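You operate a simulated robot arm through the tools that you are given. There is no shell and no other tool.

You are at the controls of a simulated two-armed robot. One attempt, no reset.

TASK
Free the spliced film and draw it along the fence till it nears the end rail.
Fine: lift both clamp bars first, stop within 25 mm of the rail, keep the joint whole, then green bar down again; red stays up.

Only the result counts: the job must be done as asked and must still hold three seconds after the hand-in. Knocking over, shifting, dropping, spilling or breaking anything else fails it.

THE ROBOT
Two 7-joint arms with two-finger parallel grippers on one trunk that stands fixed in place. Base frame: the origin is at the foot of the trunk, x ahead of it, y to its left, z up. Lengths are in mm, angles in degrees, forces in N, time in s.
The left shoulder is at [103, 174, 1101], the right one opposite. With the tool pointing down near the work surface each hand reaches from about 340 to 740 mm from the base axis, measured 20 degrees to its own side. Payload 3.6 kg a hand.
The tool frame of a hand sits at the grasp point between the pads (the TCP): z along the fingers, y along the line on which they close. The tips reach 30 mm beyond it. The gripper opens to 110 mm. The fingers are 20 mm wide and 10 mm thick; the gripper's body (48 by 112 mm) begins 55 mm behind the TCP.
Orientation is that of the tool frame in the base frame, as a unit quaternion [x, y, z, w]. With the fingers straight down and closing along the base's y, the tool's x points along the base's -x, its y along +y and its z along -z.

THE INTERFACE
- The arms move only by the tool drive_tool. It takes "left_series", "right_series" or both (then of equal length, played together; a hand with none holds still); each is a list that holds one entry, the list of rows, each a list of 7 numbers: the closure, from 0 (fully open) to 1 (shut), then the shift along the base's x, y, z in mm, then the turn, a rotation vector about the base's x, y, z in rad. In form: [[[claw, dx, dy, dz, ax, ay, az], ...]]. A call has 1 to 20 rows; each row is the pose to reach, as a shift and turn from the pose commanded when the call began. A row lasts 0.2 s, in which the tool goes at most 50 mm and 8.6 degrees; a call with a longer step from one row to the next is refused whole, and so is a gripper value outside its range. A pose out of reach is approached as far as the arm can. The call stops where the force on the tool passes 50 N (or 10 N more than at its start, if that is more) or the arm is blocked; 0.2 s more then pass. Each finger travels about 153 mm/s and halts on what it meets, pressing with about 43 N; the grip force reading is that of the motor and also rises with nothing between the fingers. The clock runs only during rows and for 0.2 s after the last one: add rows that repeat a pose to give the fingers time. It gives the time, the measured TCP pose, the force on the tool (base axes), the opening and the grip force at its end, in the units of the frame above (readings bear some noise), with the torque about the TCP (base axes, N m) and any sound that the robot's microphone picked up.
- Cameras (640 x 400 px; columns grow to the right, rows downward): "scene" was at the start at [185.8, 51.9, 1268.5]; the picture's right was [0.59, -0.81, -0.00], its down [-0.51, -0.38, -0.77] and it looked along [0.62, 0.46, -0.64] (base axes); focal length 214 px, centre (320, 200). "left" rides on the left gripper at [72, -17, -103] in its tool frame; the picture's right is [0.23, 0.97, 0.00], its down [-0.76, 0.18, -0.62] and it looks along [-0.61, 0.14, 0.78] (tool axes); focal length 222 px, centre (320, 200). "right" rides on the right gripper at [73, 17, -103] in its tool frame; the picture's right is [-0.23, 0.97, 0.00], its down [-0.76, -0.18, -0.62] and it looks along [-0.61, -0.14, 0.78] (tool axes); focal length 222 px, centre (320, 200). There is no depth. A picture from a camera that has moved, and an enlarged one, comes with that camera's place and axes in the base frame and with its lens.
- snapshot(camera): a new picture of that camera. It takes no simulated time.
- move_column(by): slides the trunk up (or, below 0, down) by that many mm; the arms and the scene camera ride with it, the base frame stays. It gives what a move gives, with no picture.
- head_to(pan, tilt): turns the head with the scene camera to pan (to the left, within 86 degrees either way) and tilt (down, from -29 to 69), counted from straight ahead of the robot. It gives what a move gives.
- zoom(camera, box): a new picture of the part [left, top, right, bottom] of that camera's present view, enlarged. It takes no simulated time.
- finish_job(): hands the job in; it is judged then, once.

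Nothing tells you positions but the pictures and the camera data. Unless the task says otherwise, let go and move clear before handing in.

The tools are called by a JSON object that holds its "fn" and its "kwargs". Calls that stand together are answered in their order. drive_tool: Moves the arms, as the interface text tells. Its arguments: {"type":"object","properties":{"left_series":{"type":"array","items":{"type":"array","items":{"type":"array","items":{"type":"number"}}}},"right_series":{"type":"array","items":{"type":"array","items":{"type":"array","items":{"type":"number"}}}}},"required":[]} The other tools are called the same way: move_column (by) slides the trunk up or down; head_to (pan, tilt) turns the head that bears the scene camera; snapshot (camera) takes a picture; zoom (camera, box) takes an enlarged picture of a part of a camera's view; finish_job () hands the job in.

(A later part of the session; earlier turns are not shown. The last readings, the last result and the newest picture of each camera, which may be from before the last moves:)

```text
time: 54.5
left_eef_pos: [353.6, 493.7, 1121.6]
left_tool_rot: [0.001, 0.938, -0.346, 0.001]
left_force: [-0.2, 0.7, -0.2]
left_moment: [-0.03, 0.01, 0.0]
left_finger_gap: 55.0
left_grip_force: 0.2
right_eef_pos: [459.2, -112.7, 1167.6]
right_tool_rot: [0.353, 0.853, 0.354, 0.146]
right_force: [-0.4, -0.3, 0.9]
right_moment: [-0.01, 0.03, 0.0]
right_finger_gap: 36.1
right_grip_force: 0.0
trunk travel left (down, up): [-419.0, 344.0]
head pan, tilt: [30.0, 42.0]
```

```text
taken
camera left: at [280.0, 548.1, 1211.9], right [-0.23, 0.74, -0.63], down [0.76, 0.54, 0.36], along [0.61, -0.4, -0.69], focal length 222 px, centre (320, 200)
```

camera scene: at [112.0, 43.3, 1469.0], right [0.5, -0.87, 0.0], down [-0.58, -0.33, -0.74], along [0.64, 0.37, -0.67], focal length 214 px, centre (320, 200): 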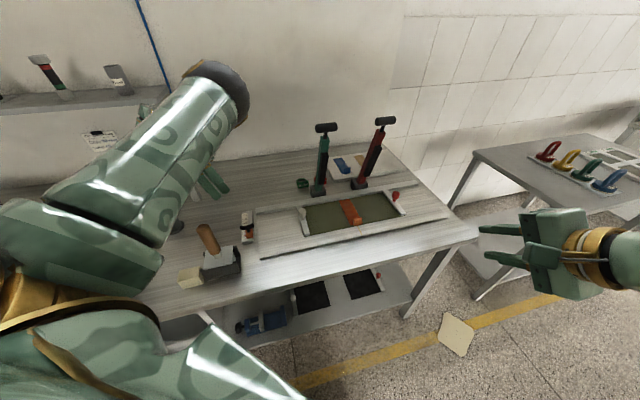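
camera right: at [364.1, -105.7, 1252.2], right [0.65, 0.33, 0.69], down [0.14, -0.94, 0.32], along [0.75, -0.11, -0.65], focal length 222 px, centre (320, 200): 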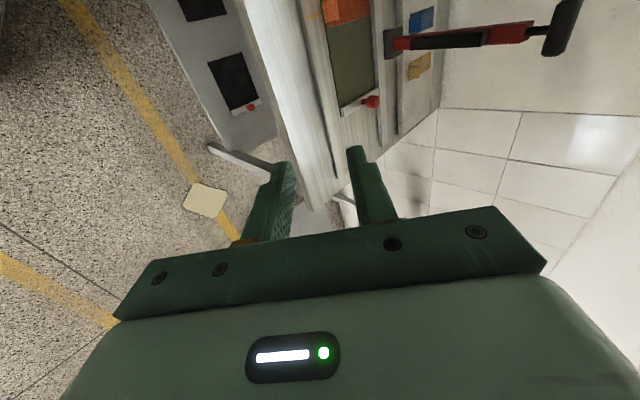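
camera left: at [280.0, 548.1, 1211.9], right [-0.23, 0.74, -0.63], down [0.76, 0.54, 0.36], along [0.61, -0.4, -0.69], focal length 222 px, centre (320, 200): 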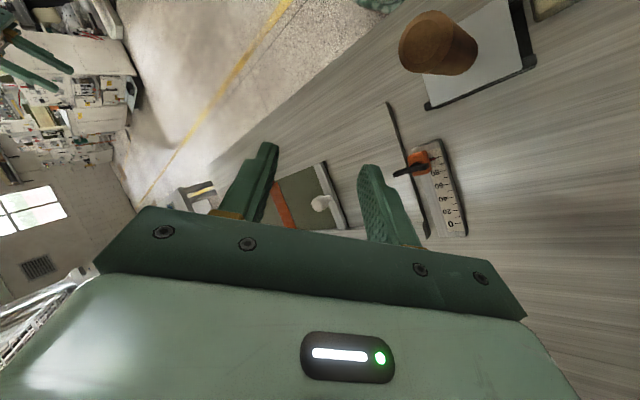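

{"fn": "zoom", "kwargs": {"camera": "scene", "box": [220, 110, 460, 270]}}

{"fn": "zoom", "kwargs": {"camera": "scene", "box": [225, 180, 345, 270]}}

{"fn": "zoom", "kwargs": {"camera": "scene", "box": [330, 170, 450, 250]}}

{"fn": "zoom", "kwargs": {"camera": "left", "box": [260, 80, 500, 250]}}

```text
2.50 times, centred on (340, 190) of scene
camera zoom: at [112.0, 43.3, 1469.0], right [0.5, -0.87, 0.0], down [-0.58, -0.33, -0.74], along [0.64, 0.37, -0.67], focal length 536 px, centre (270, 225)
```

zoom: 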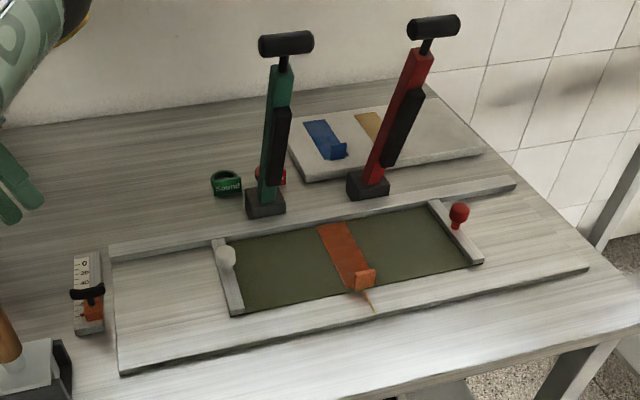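

```text
4.44 times, centred on (285, 225) of scene
camera zoom: at [112.0, 43.3, 1469.0], right [0.5, -0.87, 0.0], down [-0.58, -0.33, -0.74], along [0.64, 0.37, -0.67], focal length 953 px, centre (476, 89)
```

zoom: 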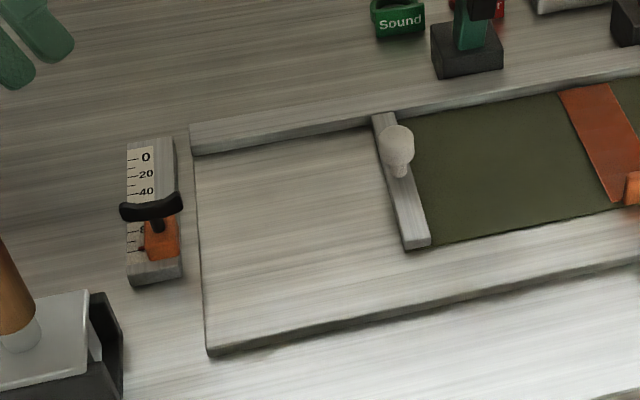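

```text
5.00 times, centred on (390, 210) of scene
camera zoom: at [112.0, 43.3, 1469.0], right [0.5, -0.87, 0.0], down [-0.58, -0.33, -0.74], along [0.64, 0.37, -0.67], focal length 1072 px, centre (-30, 150)
```

zoom: 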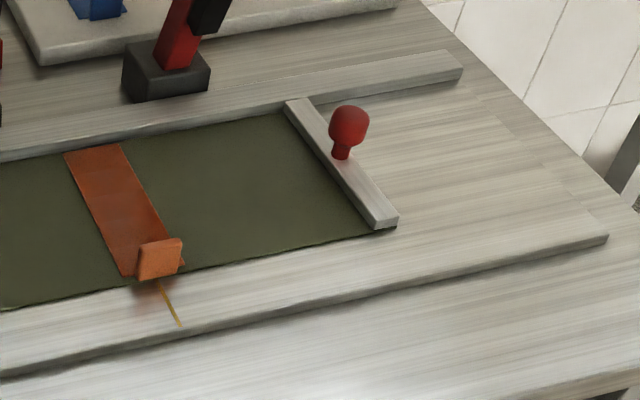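

```text
2.35 times, centred on (380, 165) of left
camera zoom: at [280.0, 548.1, 1211.9], right [-0.23, 0.74, -0.63], down [0.76, 0.54, 0.36], along [0.61, -0.4, -0.69], focal length 523 px, centre (179, 282)
```

zoom: 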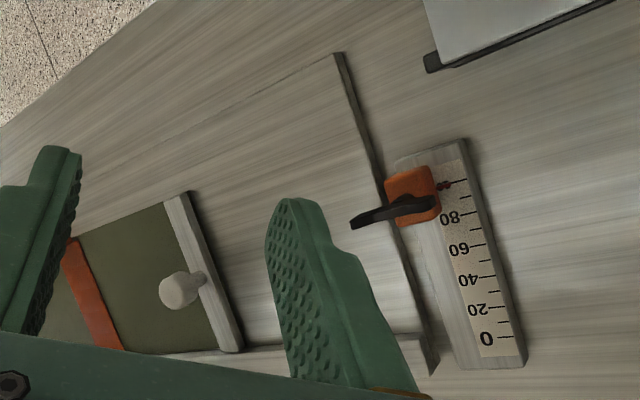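

Both bars are up and nothing is disturbed; the film with its two battens lies free against the rear fence, and the ruler block sits just past the board's left end. I'll straighten the left hand and bring it above the white knob with the pads closing across the pull direction.

{"fn": "drive_tool", "kwargs": {"left_series": [[[0.5, 10, -5, 0, 0.14, 0, 0], [0.5, 20, -10, 0, 0.28, 0, 0], [0.5, 35, -20, 0, 0.42, 0, 0], [0.5, 50, -30, 0, 0.56, 0, 0], [0.5, 70, -45, 0, 0.7, 0, 0], [0.5, 90, -60, 0, 0.7, 0, 0], [0.5, 90, -60, 0, 0.7, 0, 0]]]}}

{"fn": "drive_tool", "kwargs": {"left_series": [[[0.5, 15, -8, -10, 0, 0, -0.13], [0.5, 30, -16, -20, 0, 0, -0.26], [0.5, 50, -26, -35, 0, 0, -0.39], [0.5, 70, -36, -50, 0, 0, -0.52], [0.5, 90, -48, -65, 0, 0, -0.65], [0.5, 110, -62, -80, 0, 0, -0.785], [0.5, 110, -62, -80, 0, 0, -0.785]]]}}

{"fn": "snapshot", "kwargs": {"camera": "scene"}}

{"fn": "snapshot", "kwargs": {"camera": "left"}}

```text
time: 56.1
left_eef_pos: [440.7, 433.9, 1121.6]
left_tool_rot: [0.001, 1.0, -0.001, 0.001]
left_force: [-0.5, 0.4, -0.5]
left_moment: [-0.01, 0.02, 0.01]
left_finger_gap: 54.9
left_grip_force: 0.1
right_eef_pos: [459.0, -114.4, 1167.0]
right_tool_rot: [0.354, 0.853, 0.353, 0.147]
right_force: [0.1, 0.3, -0.7]
right_moment: [-0.01, 0.04, -0.03]
right_finger_gap: 35.6
right_grip_force: 0.1
trunk travel left (down, up): [-419.0, 344.0]
head pan, tilt: [30.0, 42.0]
```

```text
time: 57.7
left_eef_pos: [553.1, 371.6, 1041.3]
left_tool_rot: [0.385, 0.923, -0.003, 0.0]
left_force: [0.6, -0.4, -0.8]
left_moment: [0.0, -0.03, -0.01]
left_finger_gap: 54.9
left_grip_force: 0.1
right_eef_pos: [457.9, -113.8, 1166.6]
right_tool_rot: [0.353, 0.853, 0.354, 0.147]
right_force: [-0.1, -0.6, 0.0]
right_moment: [0.0, 0.02, 0.03]
right_finger_gap: 36.2
right_grip_force: 0.0
trunk travel left (down, up): [-419.0, 344.0]
head pan, tilt: [30.0, 42.0]
```

```text
taken
camera scene: at [111.5, 42.8, 1469.0], right [0.5, -0.87, 0.0], down [-0.58, -0.33, -0.74], along [0.64, 0.37, -0.67], focal length 214 px, centre (320, 200)
```

scene: 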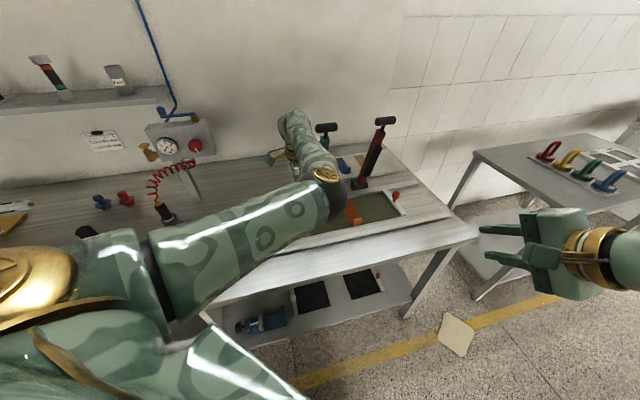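

```text
taken
camera left: at [489.5, 411.3, 1146.1], right [0.53, 0.85, -0.01], down [0.66, -0.41, 0.63], along [0.53, -0.34, -0.78], focal length 222 px, centre (320, 200)
```

left: 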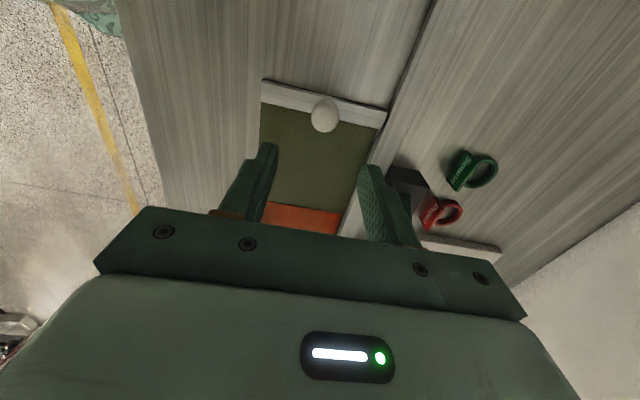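

{"fn": "zoom", "kwargs": {"camera": "left", "box": [230, 60, 420, 200]}}

{"fn": "zoom", "kwargs": {"camera": "scene", "box": [250, 100, 400, 240]}}

```text
2.86 times, centred on (325, 130) of left
camera zoom: at [489.5, 411.3, 1146.1], right [0.53, 0.85, -0.01], down [0.66, -0.41, 0.63], along [0.53, -0.34, -0.78], focal length 635 px, centre (306, 400)
```

zoom: 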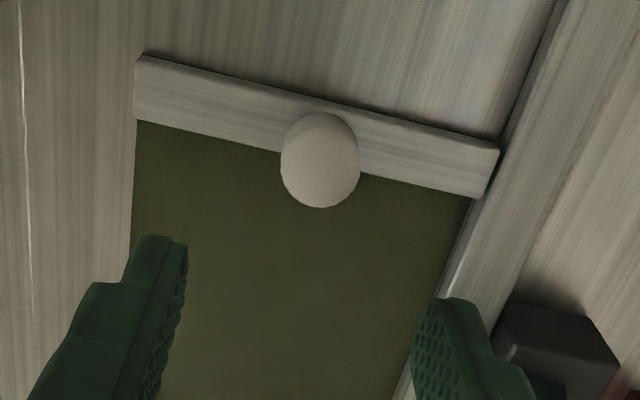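

```text
2.86 times, centred on (325, 170) of scene
camera zoom: at [111.5, 42.8, 1469.0], right [0.5, -0.87, 0.0], down [-0.58, -0.33, -0.74], along [0.64, 0.37, -0.67], focal length 613 px, centre (306, 286)
```

zoom: 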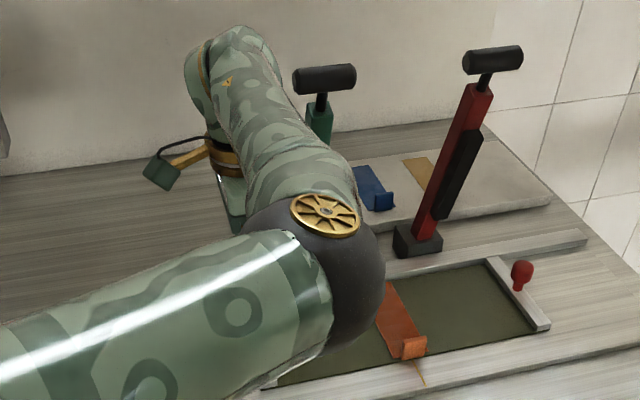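

The knob is centred under the hand at about (554, 372). I'll lower to just above it, check, then go down around it.

{"fn": "drive_tool", "kwargs": {"left_series": [[[0.5, 0, 0, -20, 0, 0, 0], [0.5, 1, 0.5, -40, 0, 0, 0], [0.5, 1, 0.5, -60, 0, 0, 0], [0.5, 1, 0.5, -74, 0, 0, 0], [0.5, 1, 0.5, -74, 0, 0, 0]]]}}

{"fn": "snapshot", "kwargs": {"camera": "left"}}

{"fn": "zoom", "kwargs": {"camera": "left", "box": [230, 60, 420, 200]}}

```text
time: 58.9
left_eef_pos: [554.1, 371.7, 966.0]
left_tool_rot: [0.384, 0.923, -0.003, 0.001]
left_force: [-0.5, 0.1, 0.0]
left_moment: [0.0, 0.0, -0.01]
left_finger_gap: 55.2
left_grip_force: 0.1
right_eef_pos: [459.9, -113.6, 1165.6]
right_tool_rot: [0.353, 0.853, 0.354, 0.147]
right_force: [0.6, 0.6, -0.3]
right_moment: [-0.02, -0.02, 0.03]
right_finger_gap: 35.8
right_grip_force: 0.1
trunk travel left (down, up): [-419.0, 344.0]
head pan, tilt: [30.0, 42.0]
```

```text
taken
camera left: at [490.7, 412.5, 1070.4], right [0.53, 0.85, -0.01], down [0.66, -0.41, 0.62], along [0.53, -0.33, -0.78], focal length 222 px, centre (320, 200)
```

left: 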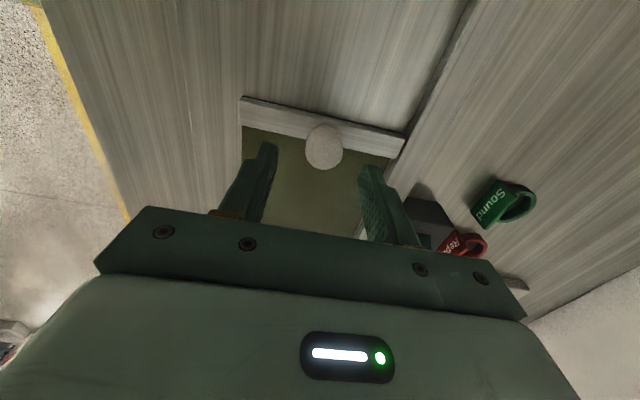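

```text
2.86 times, centred on (325, 130) of left
camera zoom: at [490.7, 412.5, 1070.4], right [0.53, 0.85, -0.01], down [0.66, -0.41, 0.62], along [0.53, -0.33, -0.78], focal length 635 px, centre (306, 400)
```

zoom: 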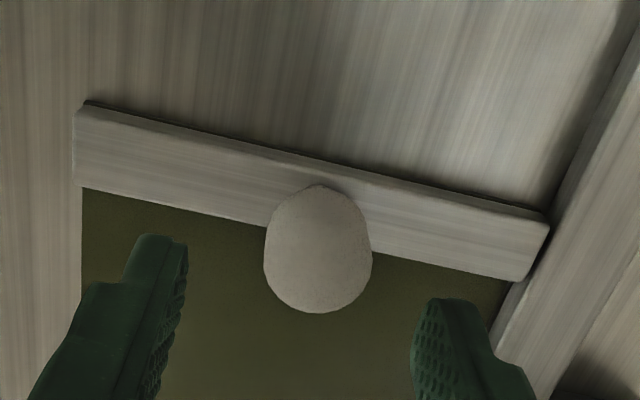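

The knob is about 2.5 mm further toward the fence than the hand. I'll correct that and lower around it.

{"fn": "drive_tool", "kwargs": {"left_series": [[[0.5, 1.8, 1.8, -12, 0, 0, 0], [0.5, 1.8, 1.8, -24, 0, 0, 0], [0.5, 1.8, 1.8, -36, 0, 0, 0], [0.5, 1.8, 1.8, -46, 0, 0, 0], [0.5, 1.8, 1.8, -46, 0, 0, 0]]]}}

{"fn": "zoom", "kwargs": {"camera": "left", "box": [200, 100, 440, 260]}}

{"fn": "snapshot", "kwargs": {"camera": "scene"}}

```text
time: 60.1
left_eef_pos: [554.0, 375.1, 921.4]
left_tool_rot: [0.383, 0.924, -0.003, 0.001]
left_force: [0.6, -0.1, -0.9]
left_moment: [-0.02, 0.01, -0.01]
left_finger_gap: 55.0
left_grip_force: 0.0
right_eef_pos: [458.6, -114.1, 1167.5]
right_tool_rot: [0.353, 0.854, 0.354, 0.146]
right_force: [0.5, 0.9, -0.2]
right_moment: [0.0, -0.02, 0.0]
right_finger_gap: 35.8
right_grip_force: 0.1
trunk travel left (down, up): [-419.0, 344.0]
head pan, tilt: [30.0, 42.0]
```

```text
2.50 times, centred on (320, 180) of left
camera zoom: at [491.5, 414.8, 1025.0], right [0.53, 0.85, -0.01], down [0.66, -0.41, 0.62], along [0.53, -0.33, -0.78], focal length 555 px, centre (320, 250)
```

zoom: 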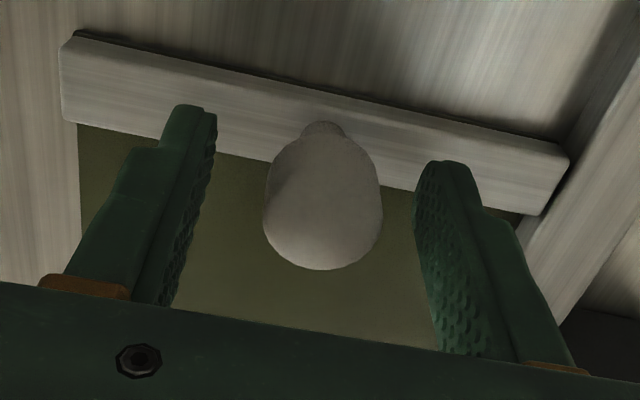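

```text
taken
camera scene: at [111.8, 42.7, 1469.0], right [0.5, -0.87, 0.0], down [-0.58, -0.33, -0.74], along [0.64, 0.37, -0.67], focal length 214 px, centre (320, 200)
```

scene: 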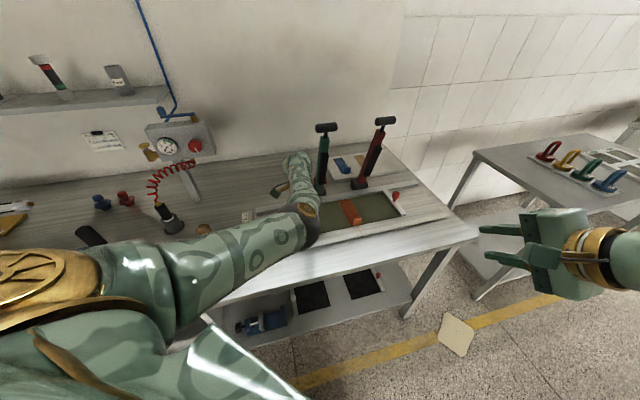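

The knob sits squarely between the pads. I'll close on it and check the forces before pulling.

{"fn": "drive_tool", "kwargs": {"left_series": [[[0.7, 0, 0, 0, 0, 0, 0], [0.74, 0, 0, 0, 0, 0, 0], [0.8, 0, 0, 0, 0, 0, 0], [0.8, 0, 0, 0, 0, 0, 0]]]}}

{"fn": "zoom", "kwargs": {"camera": "left", "box": [200, 80, 480, 260]}}

{"fn": "zoom", "kwargs": {"camera": "scene", "box": [290, 160, 450, 250]}}

```text
time: 61.1
left_eef_pos: [555.0, 374.7, 919.9]
left_tool_rot: [0.383, 0.924, -0.002, 0.0]
left_force: [0.2, 1.2, -0.2]
left_moment: [0.02, 0.01, 0.0]
left_finger_gap: 27.7
left_grip_force: 43.5
right_eef_pos: [459.5, -115.0, 1167.0]
right_tool_rot: [0.353, 0.853, 0.354, 0.147]
right_force: [0.8, -0.3, 0.0]
right_moment: [0.03, -0.03, 0.0]
right_finger_gap: 36.0
right_grip_force: 0.1
trunk travel left (down, up): [-419.0, 344.0]
head pan, tilt: [30.0, 42.0]
```

```text
2.22 times, centred on (340, 170) of left
camera zoom: at [491.6, 415.0, 1025.2], right [0.53, 0.85, -0.01], down [0.66, -0.41, 0.62], along [0.53, -0.33, -0.78], focal length 494 px, centre (276, 267)
```

zoom: 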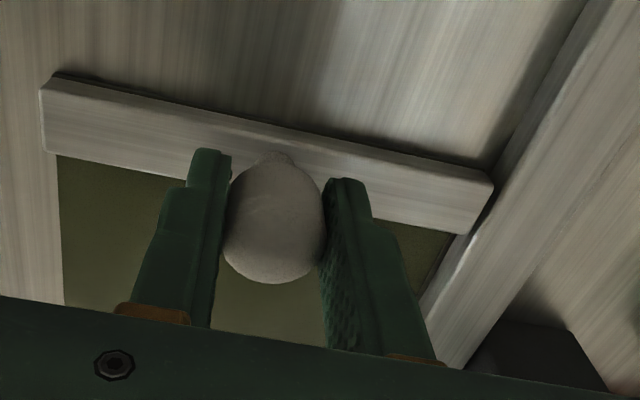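

```text
4.00 times, centred on (370, 205) of scene
camera zoom: at [111.9, 43.0, 1469.0], right [0.5, -0.87, 0.0], down [-0.58, -0.33, -0.74], along [0.64, 0.37, -0.67], focal length 858 px, centre (120, 180)
```

zoom: 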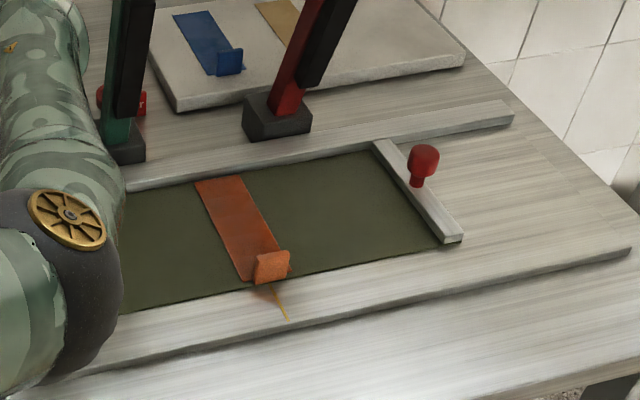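

Grip is firm at 27.7 mm with no side load. I'll start the draw very gently to the left along the fence and read the pull force.

{"fn": "drive_tool", "kwargs": {"left_series": [[[0.8, -0.35, 0.35, 0, 0, 0, 0], [0.8, -0.9, 0.9, 0, 0, 0, 0], [0.8, -1.6, 1.6, 0, 0, 0, 0], [0.8, -2.5, 2.5, 0, 0, 0, 0], [0.8, -3.6, 3.6, 0, 0, 0, 0], [0.8, -4.8, 4.8, 0, 0, 0, 0], [0.8, -6, 6, 0, 0, 0, 0], [0.8, -7.2, 7.2, 0, 0, 0, 0], [0.8, -8.4, 8.4, 0, 0, 0, 0], [0.8, -9.6, 9.6, 0, 0, 0, 0], [0.8, -10.5, 10.5, 0, 0, 0, 0]]]}}

{"fn": "zoom", "kwargs": {"camera": "scene", "box": [290, 160, 450, 250]}}

{"fn": "zoom", "kwargs": {"camera": "left", "box": [200, 80, 480, 260]}}

```text
time: 63.5
left_eef_pos: [545.5, 386.0, 921.7]
left_tool_rot: [0.384, 0.923, -0.003, 0.001]
left_force: [0.4, 0.0, -0.9]
left_moment: [0.13, 0.13, 0.0]
left_finger_gap: 27.8
left_grip_force: 43.0
right_eef_pos: [459.3, -114.2, 1167.3]
right_tool_rot: [0.354, 0.854, 0.353, 0.147]
right_force: [-0.2, 0.5, 0.6]
right_moment: [-0.01, -0.02, -0.03]
right_finger_gap: 36.2
right_grip_force: 0.0
trunk travel left (down, up): [-419.0, 344.0]
head pan, tilt: [30.0, 42.0]
```

```text
4.00 times, centred on (370, 205) of scene
camera zoom: at [112.2, 43.0, 1468.9], right [0.5, -0.87, 0.0], down [-0.58, -0.33, -0.74], along [0.64, 0.37, -0.67], focal length 858 px, centre (120, 180)
```

zoom: 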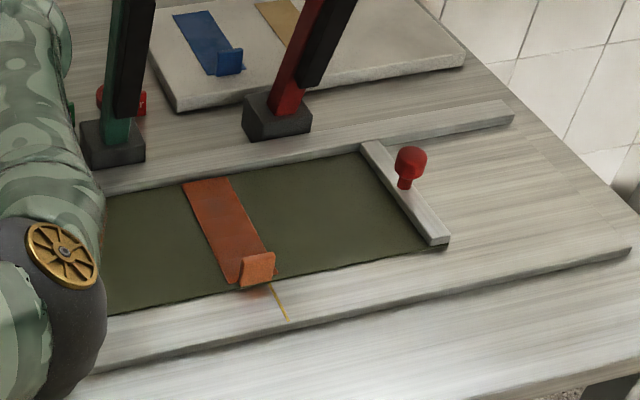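

```text
2.22 times, centred on (340, 170) of left
camera zoom: at [482.5, 425.3, 1025.7], right [0.53, 0.85, -0.01], down [0.66, -0.41, 0.62], along [0.53, -0.33, -0.78], focal length 494 px, centre (276, 267)
```

zoom: 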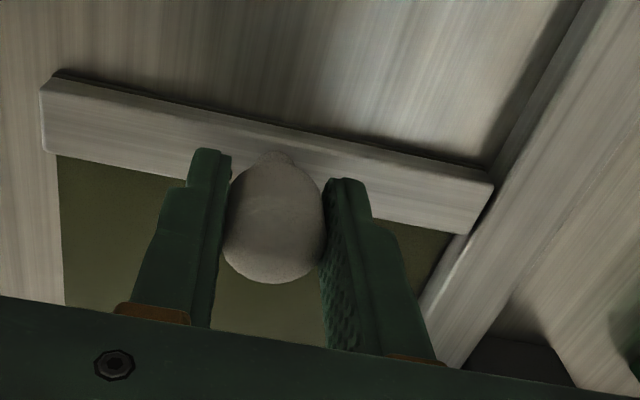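

The whole film, both battens and the orange joint, moved together about 14 mm with almost no force. I'll continue slowly in steady steps.

{"fn": "drive_tool", "kwargs": {"left_series": [[[0.8, -0.7, 0.7, 0, 0, 0, 0], [0.8, -1.8, 1.8, 0, 0, 0, 0], [0.8, -3.3, 3.3, 0, 0, 0, 0], [0.8, -5.1, 5.1, 0, 0, 0, 0], [0.8, -7.2, 7.2, 0, 0, 0, 0], [0.8, -9.3, 9.3, 0, 0, 0, 0], [0.8, -11.4, 11.4, 0, 0, 0, 0], [0.8, -13.5, 13.5, 0, 0, 0, 0], [0.8, -15.6, 15.6, 0, 0, 0, 0], [0.8, -17.7, 17.7, 0, 0, 0, 0], [0.8, -19.8, 19.8, 0, 0, 0, 0], [0.8, -21.9, 21.9, 0, 0, 0, 0], [0.8, -24, 24, 0, 0, 0, 0], [0.8, -26.1, 26.1, 0, 0, 0, 0], [0.8, -28.2, 28.2, 0, 0, 0, 0], [0.8, -30.3, 30.3, 0, 0, 0, 0], [0.8, -32.4, 32.4, 0, 0, 0, 0], [0.8, -34.2, 34.2, 0, 0, 0, 0], [0.8, -35.7, 35.7, 0, 0, 0, 0], [0.8, -36.5, 36.5, 0, 0, 0, 0]]]}}

{"fn": "zoom", "kwargs": {"camera": "scene", "box": [250, 160, 450, 270]}}

{"fn": "snapshot", "kwargs": {"camera": "left"}}

```text
time: 67.7
left_eef_pos: [508.0, 421.9, 921.4]
left_tool_rot: [0.383, 0.924, -0.003, 0.001]
left_force: [0.5, -0.6, 0.6]
left_moment: [0.15, 0.16, 0.01]
left_finger_gap: 27.6
left_grip_force: 43.3
right_eef_pos: [458.9, -113.8, 1166.6]
right_tool_rot: [0.353, 0.854, 0.354, 0.146]
right_force: [0.1, -0.3, -0.8]
right_moment: [-0.03, 0.01, -0.01]
right_finger_gap: 35.9
right_grip_force: 0.1
trunk travel left (down, up): [-419.0, 344.0]
head pan, tilt: [30.0, 42.0]
```

```text
3.20 times, centred on (350, 215) of scene
camera zoom: at [112.1, 43.0, 1468.9], right [0.5, -0.87, 0.0], down [-0.58, -0.33, -0.74], along [0.64, 0.37, -0.67], focal length 686 px, centre (224, 152)
```

zoom: 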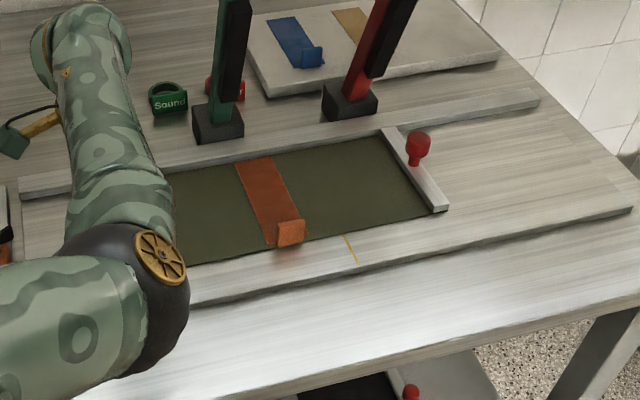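

```text
taken
camera left: at [445.2, 461.7, 1026.0], right [0.53, 0.85, -0.01], down [0.66, -0.41, 0.62], along [0.53, -0.33, -0.78], focal length 222 px, centre (320, 200)
```

left: 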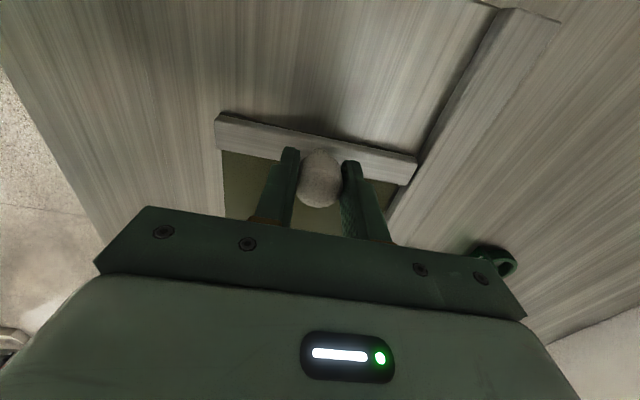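

{"fn": "drive_tool", "kwargs": {"left_series": [[[0.8, -0.7, 0.7, 0, 0, 0, 0], [0.8, -1.8, 1.8, 0, 0, 0, 0], [0.8, -3.3, 3.3, 0, 0, 0, 0], [0.8, -5.1, 5.1, 0, 0, 0, 0], [0.8, -7.2, 7.2, 0, 0, 0, 0], [0.8, -9.3, 9.3, 0, 0, 0, 0], [0.8, -11.4, 11.4, 0, 0, 0, 0], [0.8, -13.5, 13.5, 0, 0, 0, 0], [0.8, -15.6, 15.6, 0, 0, 0, 0], [0.8, -17.7, 17.7, 0, 0, 0, 0], [0.8, -19.8, 19.8, 0, 0, 0, 0], [0.8, -21.9, 21.9, 0, 0, 0, 0], [0.8, -24, 24, 0, 0, 0, 0], [0.8, -26.1, 26.1, 0, 0, 0, 0], [0.8, -28.2, 28.2, 0, 0, 0, 0], [0.8, -30.3, 30.3, 0, 0, 0, 0], [0.8, -32.4, 32.4, 0, 0, 0, 0], [0.8, -34.2, 34.2, 0, 0, 0, 0], [0.8, -35.7, 35.7, 0, 0, 0, 0], [0.8, -36.5, 36.5, 0, 0, 0, 0]]]}}

{"fn": "snapshot", "kwargs": {"camera": "scene"}}

{"fn": "zoom", "kwargs": {"camera": "scene", "box": [220, 160, 450, 290]}}

{"fn": "snapshot", "kwargs": {"camera": "left"}}

```text
time: 71.9
left_eef_pos: [471.4, 457.4, 920.8]
left_tool_rot: [0.384, 0.924, -0.003, 0.002]
left_force: [-0.3, 0.3, 0.0]
left_moment: [0.11, 0.09, 0.0]
left_finger_gap: 27.4
left_grip_force: 43.0
right_eef_pos: [458.0, -114.4, 1166.5]
right_tool_rot: [0.354, 0.853, 0.354, 0.146]
right_force: [0.0, -0.2, 0.6]
right_moment: [-0.01, -0.01, 0.02]
right_finger_gap: 36.1
right_grip_force: 0.1
trunk travel left (down, up): [-419.0, 344.0]
head pan, tilt: [30.0, 42.0]
```

```text
taken
camera scene: at [112.1, 43.0, 1468.9], right [0.5, -0.87, 0.0], down [-0.58, -0.33, -0.74], along [0.64, 0.37, -0.67], focal length 214 px, centre (320, 200)
```

scene: 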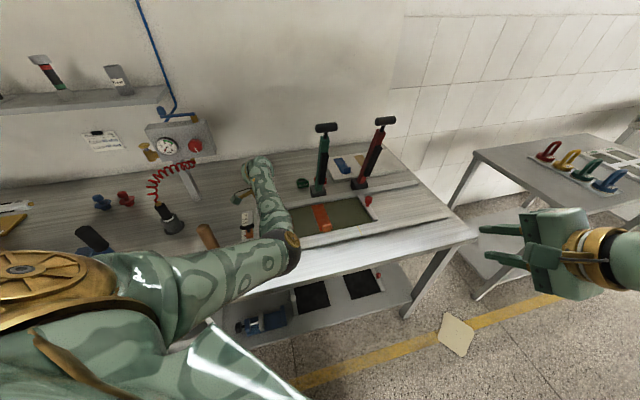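

```text
2.78 times, centred on (335, 225) of scene
camera zoom: at [112.1, 43.0, 1468.9], right [0.5, -0.87, 0.0], down [-0.58, -0.33, -0.74], along [0.64, 0.37, -0.67], focal length 597 px, centre (278, 130)
```

zoom: 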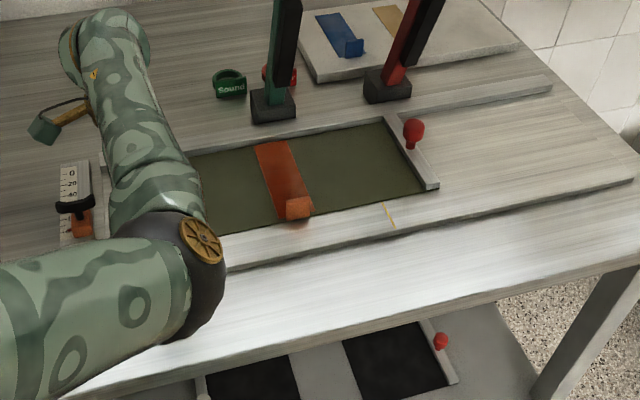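

```text
taken
camera left: at [408.9, 497.8, 1025.6], right [0.53, 0.85, -0.01], down [0.66, -0.41, 0.62], along [0.53, -0.33, -0.78], focal length 222 px, centre (320, 200)
```

left: 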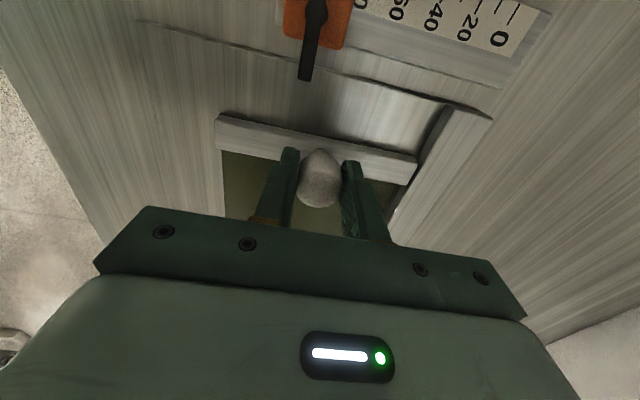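

{"fn": "zoom", "kwargs": {"camera": "left", "box": [120, 0, 520, 200]}}

{"fn": "zoom", "kwargs": {"camera": "left", "box": [200, 20, 400, 170]}}

{"fn": "zoom", "kwargs": {"camera": "left", "box": [380, 20, 520, 170]}}

```text
1.60 times, centred on (320, 100) of left
camera zoom: at [408.9, 497.8, 1025.6], right [0.53, 0.85, -0.01], down [0.66, -0.41, 0.62], along [0.53, -0.33, -0.78], focal length 355 px, centre (320, 360)
```

zoom: 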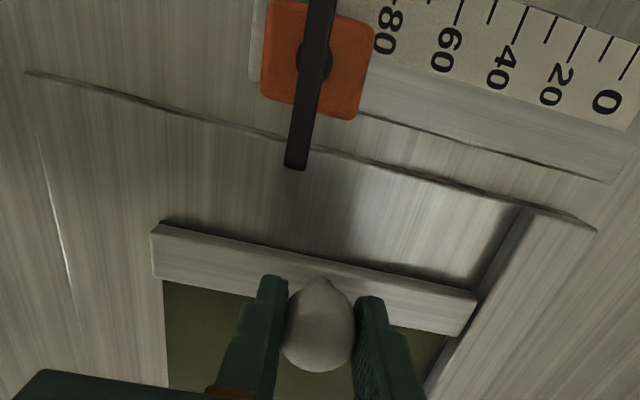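

```text
2.67 times, centred on (300, 95) of left
camera zoom: at [408.9, 497.8, 1025.6], right [0.53, 0.85, -0.01], down [0.66, -0.41, 0.62], along [0.53, -0.33, -0.78], focal length 592 px, centre (373, 480)
```

zoom: 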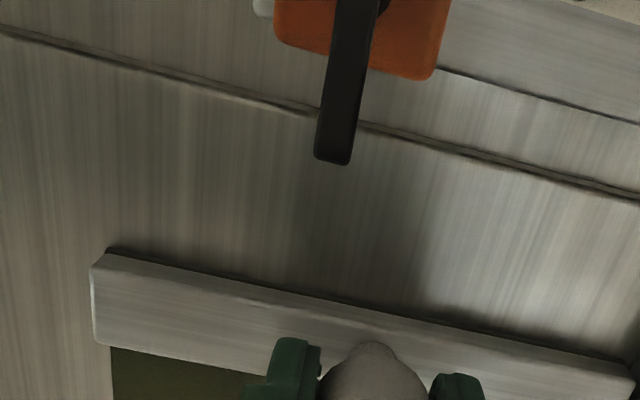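

```text
2.67 times, centred on (450, 95) of left
camera zoom: at [408.9, 497.8, 1025.6], right [0.53, 0.85, -0.01], down [0.66, -0.41, 0.62], along [0.53, -0.33, -0.78], focal length 592 px, centre (-27, 480)
```

zoom: 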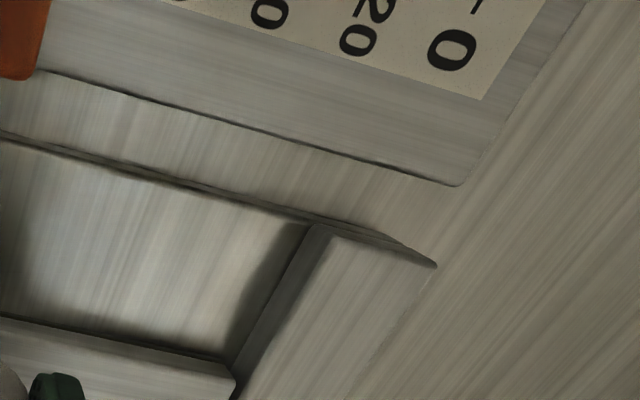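

The picture gives good distances: the board's left edge is at about 13 mm before the ruler rail, and the batten still has roughly 42 mm to the board edge. I'll draw about 35.5 mm more, which leaves the batten about 19 mm from the rail and about 6 mm inside the board edge, with the T-handle still clear of the fingers.

{"fn": "drive_tool", "kwargs": {"left_series": [[[0.8, -0.7, 0.7, 0, 0, 0, 0], [0.8, -1.8, 1.8, 0, 0, 0, 0], [0.8, -3.3, 3.3, 0, 0, 0, 0], [0.8, -5.1, 5.1, 0, 0, 0, 0], [0.8, -7, 7, 0, 0, 0, 0], [0.8, -8.9, 8.9, 0, 0, 0, 0], [0.8, -10.8, 10.8, 0, 0, 0, 0], [0.8, -12.6, 12.6, 0, 0, 0, 0], [0.8, -14.4, 14.4, 0, 0, 0, 0], [0.8, -16, 16, 0, 0, 0, 0], [0.8, -17.4, 17.4, 0, 0, 0, 0], [0.8, -18.6, 18.6, 0, 0, 0, 0], [0.8, -19.5, 19.5, 0, 0, 0, 0], [0.8, -20, 20, 0, 0, 0, 0], [0.8, -20, 20, 0, 0, 0, 0]]]}}

{"fn": "zoom", "kwargs": {"camera": "left", "box": [120, 0, 520, 200]}}

{"fn": "zoom", "kwargs": {"camera": "left", "box": [200, 20, 400, 170]}}

{"fn": "zoom", "kwargs": {"camera": "scene", "box": [220, 160, 450, 290]}}

```text
time: 75.1
left_eef_pos: [452.3, 478.7, 922.2]
left_tool_rot: [0.384, 0.923, -0.003, 0.0]
left_force: [0.1, 0.1, 0.3]
left_moment: [0.02, 0.06, -0.03]
left_finger_gap: 27.7
left_grip_force: 42.6
right_eef_pos: [459.1, -113.8, 1166.8]
right_tool_rot: [0.353, 0.854, 0.353, 0.147]
right_force: [0.3, -0.5, -0.4]
right_moment: [0.01, 0.02, -0.02]
right_finger_gap: 36.1
right_grip_force: 0.1
trunk travel left (down, up): [-419.0, 344.0]
head pan, tilt: [30.0, 42.0]
```

```text
1.60 times, centred on (320, 100) of left
camera zoom: at [389.2, 517.9, 1025.7], right [0.53, 0.85, -0.01], down [0.66, -0.41, 0.62], along [0.53, -0.33, -0.78], focal length 355 px, centre (320, 360)
```

zoom: 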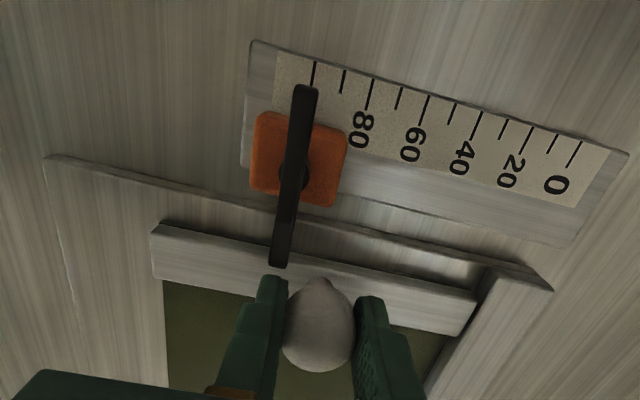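

```text
2.67 times, centred on (300, 95) of left
camera zoom: at [389.2, 517.9, 1025.7], right [0.53, 0.85, -0.01], down [0.66, -0.41, 0.62], along [0.53, -0.33, -0.78], focal length 592 px, centre (373, 480)
```

zoom: 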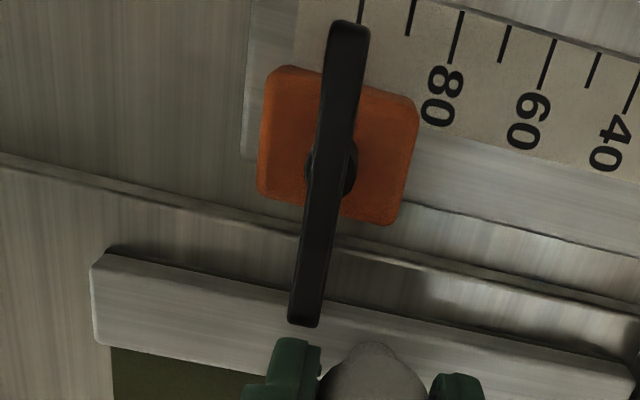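

```text
2.78 times, centred on (335, 225) of scene
camera zoom: at [112.0, 43.0, 1469.0], right [0.5, -0.87, 0.0], down [-0.58, -0.33, -0.74], along [0.64, 0.37, -0.67], focal length 597 px, centre (278, 130)
```

zoom: 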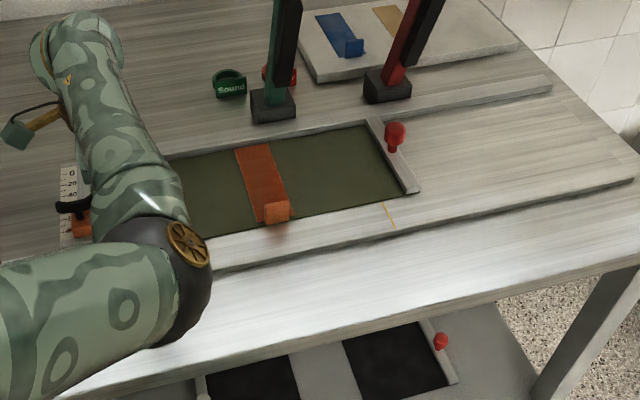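

The film has come another 28 mm with the joint intact; the batten is now close to the board edge. I'll zoom tightly on the gap to measure what remains.

{"fn": "zoom", "kwargs": {"camera": "left", "box": [330, 80, 450, 170]}}

{"fn": "zoom", "kwargs": {"camera": "left", "box": [200, 80, 320, 170]}}

```text
4.44 times, centred on (390, 125) of left
camera zoom: at [389.2, 517.9, 1025.7], right [0.53, 0.85, -0.01], down [0.66, -0.41, 0.62], along [0.53, -0.33, -0.78], focal length 987 px, centre (9, 533)
```

zoom: 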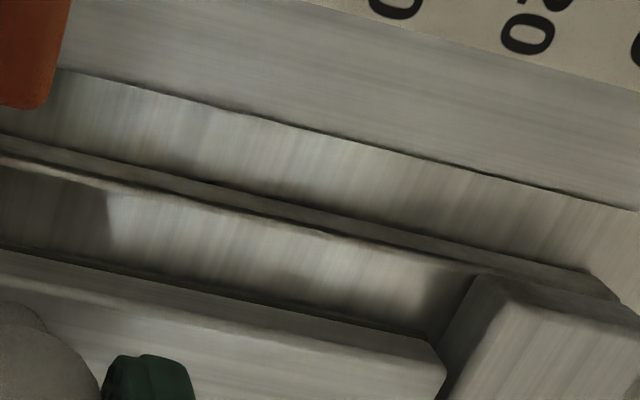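

```text
4.44 times, centred on (260, 125) of left
camera zoom: at [389.2, 517.9, 1025.7], right [0.53, 0.85, -0.01], down [0.66, -0.41, 0.62], along [0.53, -0.33, -0.78], focal length 987 px, centre (587, 533)
```

zoom: 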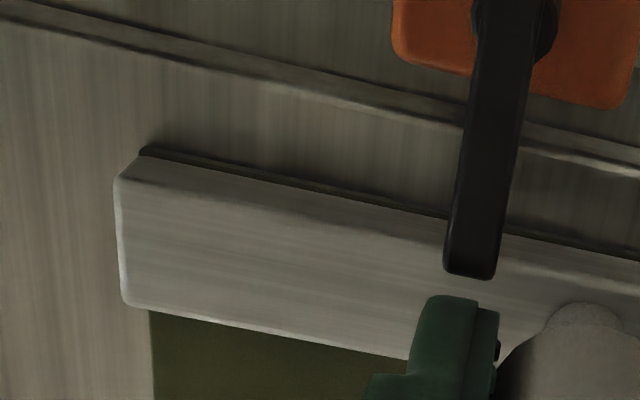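

The batten edge is about 13 mm from the board edge and 29 mm from the ruler rail. I'll draw 9 mm more, to stand about 20 mm from the rail and 4 mm inside the board end.

{"fn": "drive_tool", "kwargs": {"left_series": [[[0.8, -0.5, 0.5, 0, 0, 0, 0], [0.8, -1.2, 1.2, 0, 0, 0, 0], [0.8, -2.2, 2.2, 0, 0, 0, 0], [0.8, -3.3, 3.3, 0, 0, 0, 0], [0.8, -4.4, 4.4, 0, 0, 0, 0], [0.8, -5.4, 5.4, 0, 0, 0, 0], [0.8, -6.1, 6.1, 0, 0, 0, 0], [0.8, -6.4, 6.4, 0, 0, 0, 0], [0.8, -6.4, 6.4, 0, 0, 0, 0]]]}}

{"fn": "zoom", "kwargs": {"camera": "left", "box": [330, 80, 450, 170]}}

{"fn": "zoom", "kwargs": {"camera": "left", "box": [200, 80, 320, 170]}}

{"fn": "zoom", "kwargs": {"camera": "scene", "box": [290, 160, 400, 240]}}

```text
time: 77.1
left_eef_pos: [445.6, 484.3, 922.0]
left_tool_rot: [0.383, 0.924, -0.003, 0.001]
left_force: [-0.2, 0.3, 0.6]
left_moment: [0.11, 0.13, 0.04]
left_finger_gap: 27.5
left_grip_force: 43.0
right_eef_pos: [459.1, -114.3, 1166.8]
right_tool_rot: [0.353, 0.854, 0.354, 0.145]
right_force: [0.1, 0.1, -1.2]
right_moment: [-0.01, -0.01, 0.01]
right_finger_gap: 35.9
right_grip_force: 0.1
trunk travel left (down, up): [-419.0, 344.0]
head pan, tilt: [30.0, 42.0]
```

```text
4.44 times, centred on (390, 125) of left
camera zoom: at [382.3, 524.3, 1026.0], right [0.53, 0.85, -0.01], down [0.66, -0.41, 0.62], along [0.53, -0.33, -0.78], focal length 987 px, centre (9, 533)
```

zoom: 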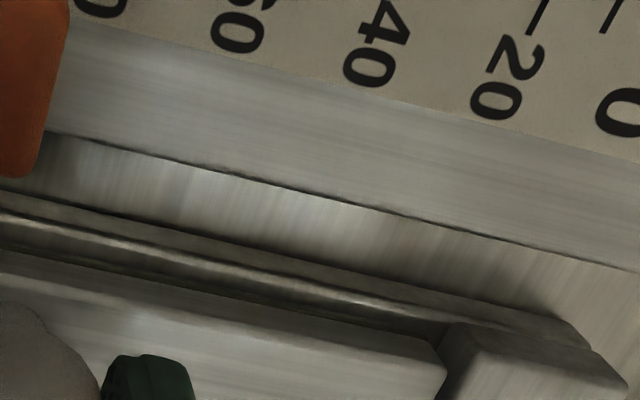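

```text
4.44 times, centred on (260, 125) of left
camera zoom: at [382.3, 524.3, 1026.0], right [0.53, 0.85, -0.01], down [0.66, -0.41, 0.62], along [0.53, -0.33, -0.78], focal length 987 px, centre (587, 533)
```

zoom: 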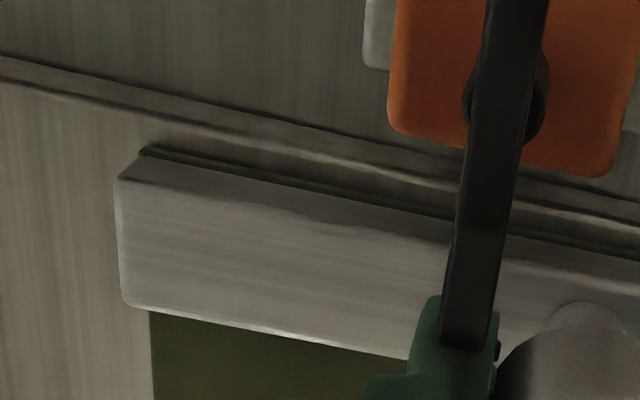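

```text
5.00 times, centred on (345, 200) of scene
camera zoom: at [112.0, 43.1, 1468.9], right [0.5, -0.87, 0.0], down [-0.58, -0.33, -0.74], along [0.64, 0.37, -0.67], focal length 1072 px, centre (195, 200)
```

zoom: 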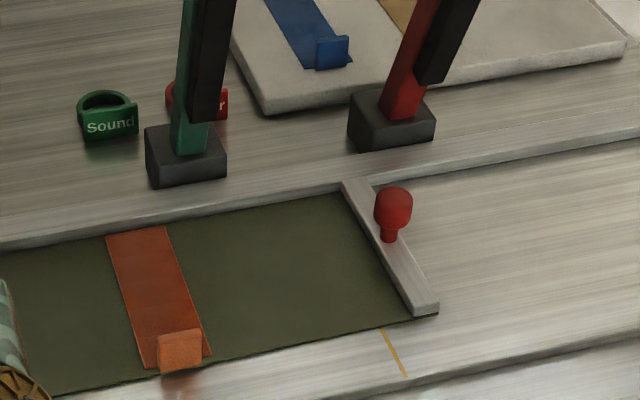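

The batten edge now stands about 21 mm from the rail and 5 mm inside the board end, joint intact. I'll open the fingers and lift straight up off the knob.

{"fn": "drive_tool", "kwargs": {"left_series": [[[0.72, 0, 0, 0, 0, 0, 0], [0.65, 0, 0, 0, 0, 0, 0], [0.6, 0, 0, 0, 0, 0, 0], [0.6, 0, 0, 0, 0, 0, 0], [0.6, 0, 0, 6, 0, 0, 0], [0.6, 0, 0, 16, 0, 0, 0], [0.6, 0, 0, 30, 0, 0, 0], [0.6, 0, 0, 50, 0, 0, 0], [0.6, 0, 0, 75, 0, 0, 0], [0.6, 0, 0, 100, 0, 0, 0], [0.6, 0, 0, 120, 0, 0, 0], [0.6, 0, 0, 120, 0, 0, 0]]]}}

{"fn": "snapshot", "kwargs": {"camera": "left"}}

{"fn": "snapshot", "kwargs": {"camera": "scene"}}

```text
time: 79.7
left_eef_pos: [445.0, 484.2, 1039.7]
left_tool_rot: [0.384, 0.923, -0.003, 0.001]
left_force: [1.1, -0.2, -0.2]
left_moment: [-0.01, 0.01, -0.01]
left_finger_gap: 43.8
left_grip_force: 0.1
right_eef_pos: [458.4, -113.5, 1166.1]
right_tool_rot: [0.353, 0.854, 0.353, 0.147]
right_force: [0.6, -0.5, 0.1]
right_moment: [0.01, 0.0, -0.02]
right_finger_gap: 35.8
right_grip_force: 0.2
trunk travel left (down, up): [-419.0, 344.0]
head pan, tilt: [30.0, 42.0]
```

```text
taken
camera left: at [382.2, 524.8, 1144.8], right [0.53, 0.85, -0.01], down [0.66, -0.41, 0.62], along [0.53, -0.34, -0.78], focal length 222 px, centre (320, 200)
```

left: 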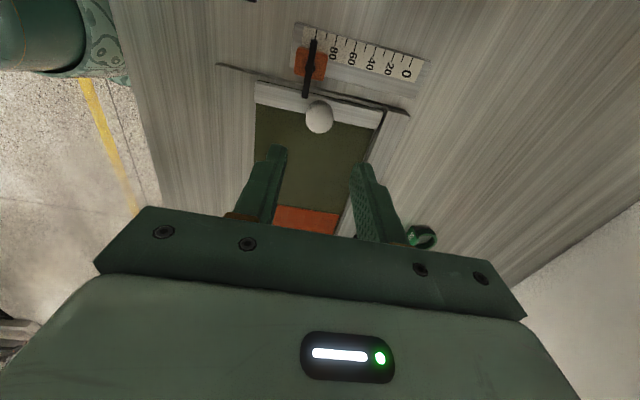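

```text
taken
camera scene: at [111.9, 43.1, 1468.9], right [0.5, -0.87, 0.0], down [-0.58, -0.33, -0.74], along [0.64, 0.37, -0.67], focal length 214 px, centre (320, 200)
```

scene: 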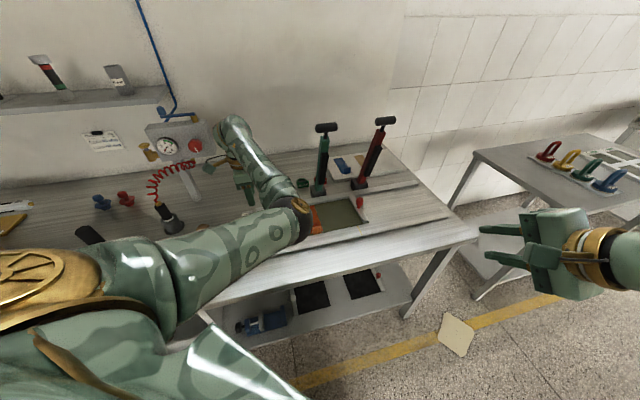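

The film stayed where I left it. The pictures show the raised green bar rests at about 75 degrees with its handle near (654, 335, 1202), which the left hand can reach. I'll move the left hand up and forward, still clear of the bar on its left.

{"fn": "drive_tool", "kwargs": {"left_series": [[[0.6, 15, -8, 25, 0, 0, 0], [0.6, 38, -25, 45, 0, 0, 0], [0.6, 62, -42, 65, 0, 0, 0], [0.6, 88, -62, 80, 0, 0, 0], [0.6, 115, -84, 90, 0, 0, 0], [0.6, 115, -84, 90, 0, 0, 0]]]}}

{"fn": "drive_tool", "kwargs": {"left_series": [[[0.6, 2, -8, 15, 0.09, -0.09, 0], [0.6, 5, -20, 35, 0.18, -0.18, 0], [0.6, 10, -36, 60, 0.27, -0.27, 0], [0.6, 17, -54, 85, 0.36, -0.36, 0], [0.6, 24, -75, 110, 0.45, -0.45, 0], [0.6, 32, -98, 135, 0.555, -0.555, 0], [0.6, 32, -98, 139, 0.555, -0.555, 0], [0.6, 32, -98, 139, 0.555, -0.555, 0]]]}}

{"fn": "snapshot", "kwargs": {"camera": "left"}}

{"fn": "snapshot", "kwargs": {"camera": "scene"}}

```text
time: 81.1
left_eef_pos: [560.8, 398.8, 1131.0]
left_tool_rot: [0.384, 0.923, -0.003, 0.0]
left_force: [0.1, 0.9, 0.1]
left_moment: [0.0, -0.01, -0.03]
left_finger_gap: 44.0
left_grip_force: 0.1
right_eef_pos: [458.0, -113.3, 1166.2]
right_tool_rot: [0.354, 0.854, 0.353, 0.147]
right_force: [0.1, -0.6, 0.4]
right_moment: [0.01, 0.01, -0.01]
right_finger_gap: 35.8
right_grip_force: 0.1
trunk travel left (down, up): [-419.0, 344.0]
head pan, tilt: [30.0, 42.0]
```

```text
time: 82.9
left_eef_pos: [594.6, 299.8, 1272.2]
left_tool_rot: [0.355, 0.854, 0.351, 0.146]
left_force: [1.2, -0.1, 0.0]
left_moment: [0.0, 0.01, 0.0]
left_finger_gap: 44.0
left_grip_force: 0.0
right_eef_pos: [458.4, -113.9, 1166.9]
right_tool_rot: [0.353, 0.854, 0.353, 0.146]
right_force: [1.1, -0.4, -0.4]
right_moment: [-0.02, -0.01, -0.03]
right_finger_gap: 36.0
right_grip_force: 0.1
trunk travel left (down, up): [-419.0, 344.0]
head pan, tilt: [30.0, 42.0]
```

```text
taken
camera left: at [482.6, 292.1, 1334.3], right [0.33, 0.65, 0.69], down [0.31, -0.76, 0.57], along [0.89, 0.03, -0.46], focal length 222 px, centre (320, 200)
```

left: 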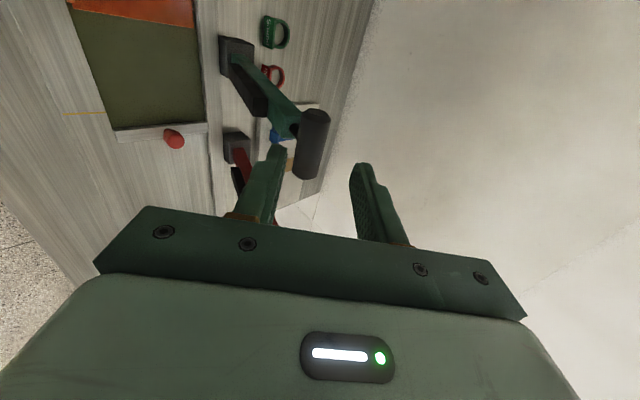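

```text
taken
camera scene: at [111.8, 42.4, 1469.0], right [0.5, -0.87, 0.0], down [-0.58, -0.33, -0.74], along [0.64, 0.37, -0.67], focal length 214 px, centre (320, 200)
```

scene: 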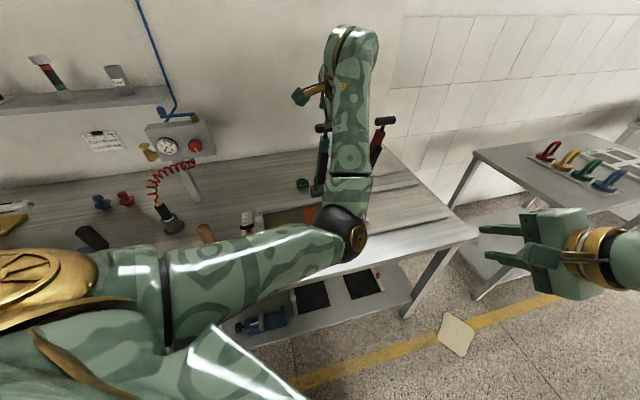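

The left hand is lined up with the raised green handle. I'll slide the pads over its left half.

{"fn": "drive_tool", "kwargs": {"left_series": [[[0.6, 7, 9, -11, 0, 0, 0], [0.6, 15, 18, -24, 0, 0, 0], [0.6, 23, 27, -37, 0, 0, 0], [0.6, 31, 35, -50, 0, 0, 0], [0.6, 37.6, 42.5, -62, 0, 0, 0], [0.6, 37.6, 42.5, -62, 0, 0, 0]]]}}

{"fn": "zoom", "kwargs": {"camera": "left", "box": [200, 60, 460, 240]}}

{"fn": "zoom", "kwargs": {"camera": "scene", "box": [260, 20, 440, 280]}}

```text
time: 84.3
left_eef_pos: [630.0, 343.2, 1209.7]
left_tool_rot: [0.355, 0.854, 0.351, 0.147]
left_force: [1.1, 0.1, -0.1]
left_moment: [-0.03, 0.05, 0.0]
left_finger_gap: 43.8
left_grip_force: 0.2
right_eef_pos: [458.5, -114.2, 1165.4]
right_tool_rot: [0.354, 0.854, 0.353, 0.146]
right_force: [-0.3, 0.1, 0.3]
right_moment: [-0.01, -0.03, 0.01]
right_finger_gap: 36.0
right_grip_force: 0.1
trunk travel left (down, up): [-419.0, 344.0]
head pan, tilt: [30.0, 42.0]
```

```text
2.22 times, centred on (330, 150) of left
camera zoom: at [518.6, 336.2, 1271.6], right [0.33, 0.65, 0.68], down [0.31, -0.76, 0.57], along [0.89, 0.03, -0.46], focal length 494 px, centre (298, 311)
```

zoom: 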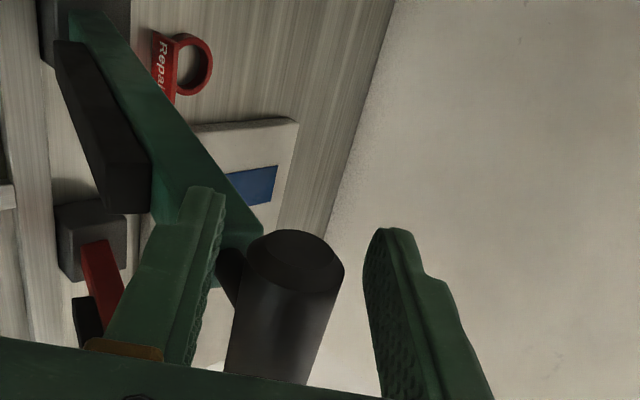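

```text
1.54 times, centred on (350, 150) of scene
camera zoom: at [111.7, 42.5, 1469.0], right [0.5, -0.87, 0.0], down [-0.58, -0.33, -0.74], along [0.64, 0.37, -0.67], focal length 330 px, centre (274, 277)
```

zoom: 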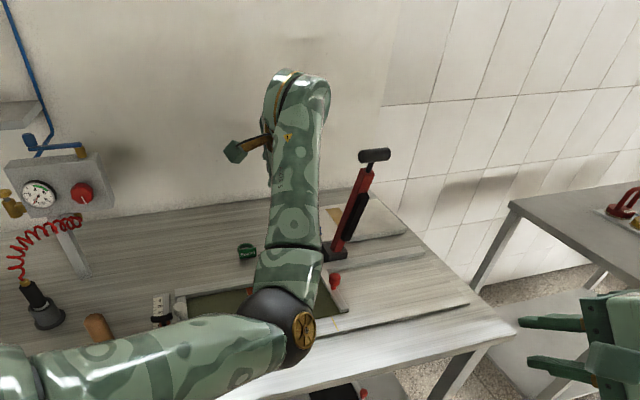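

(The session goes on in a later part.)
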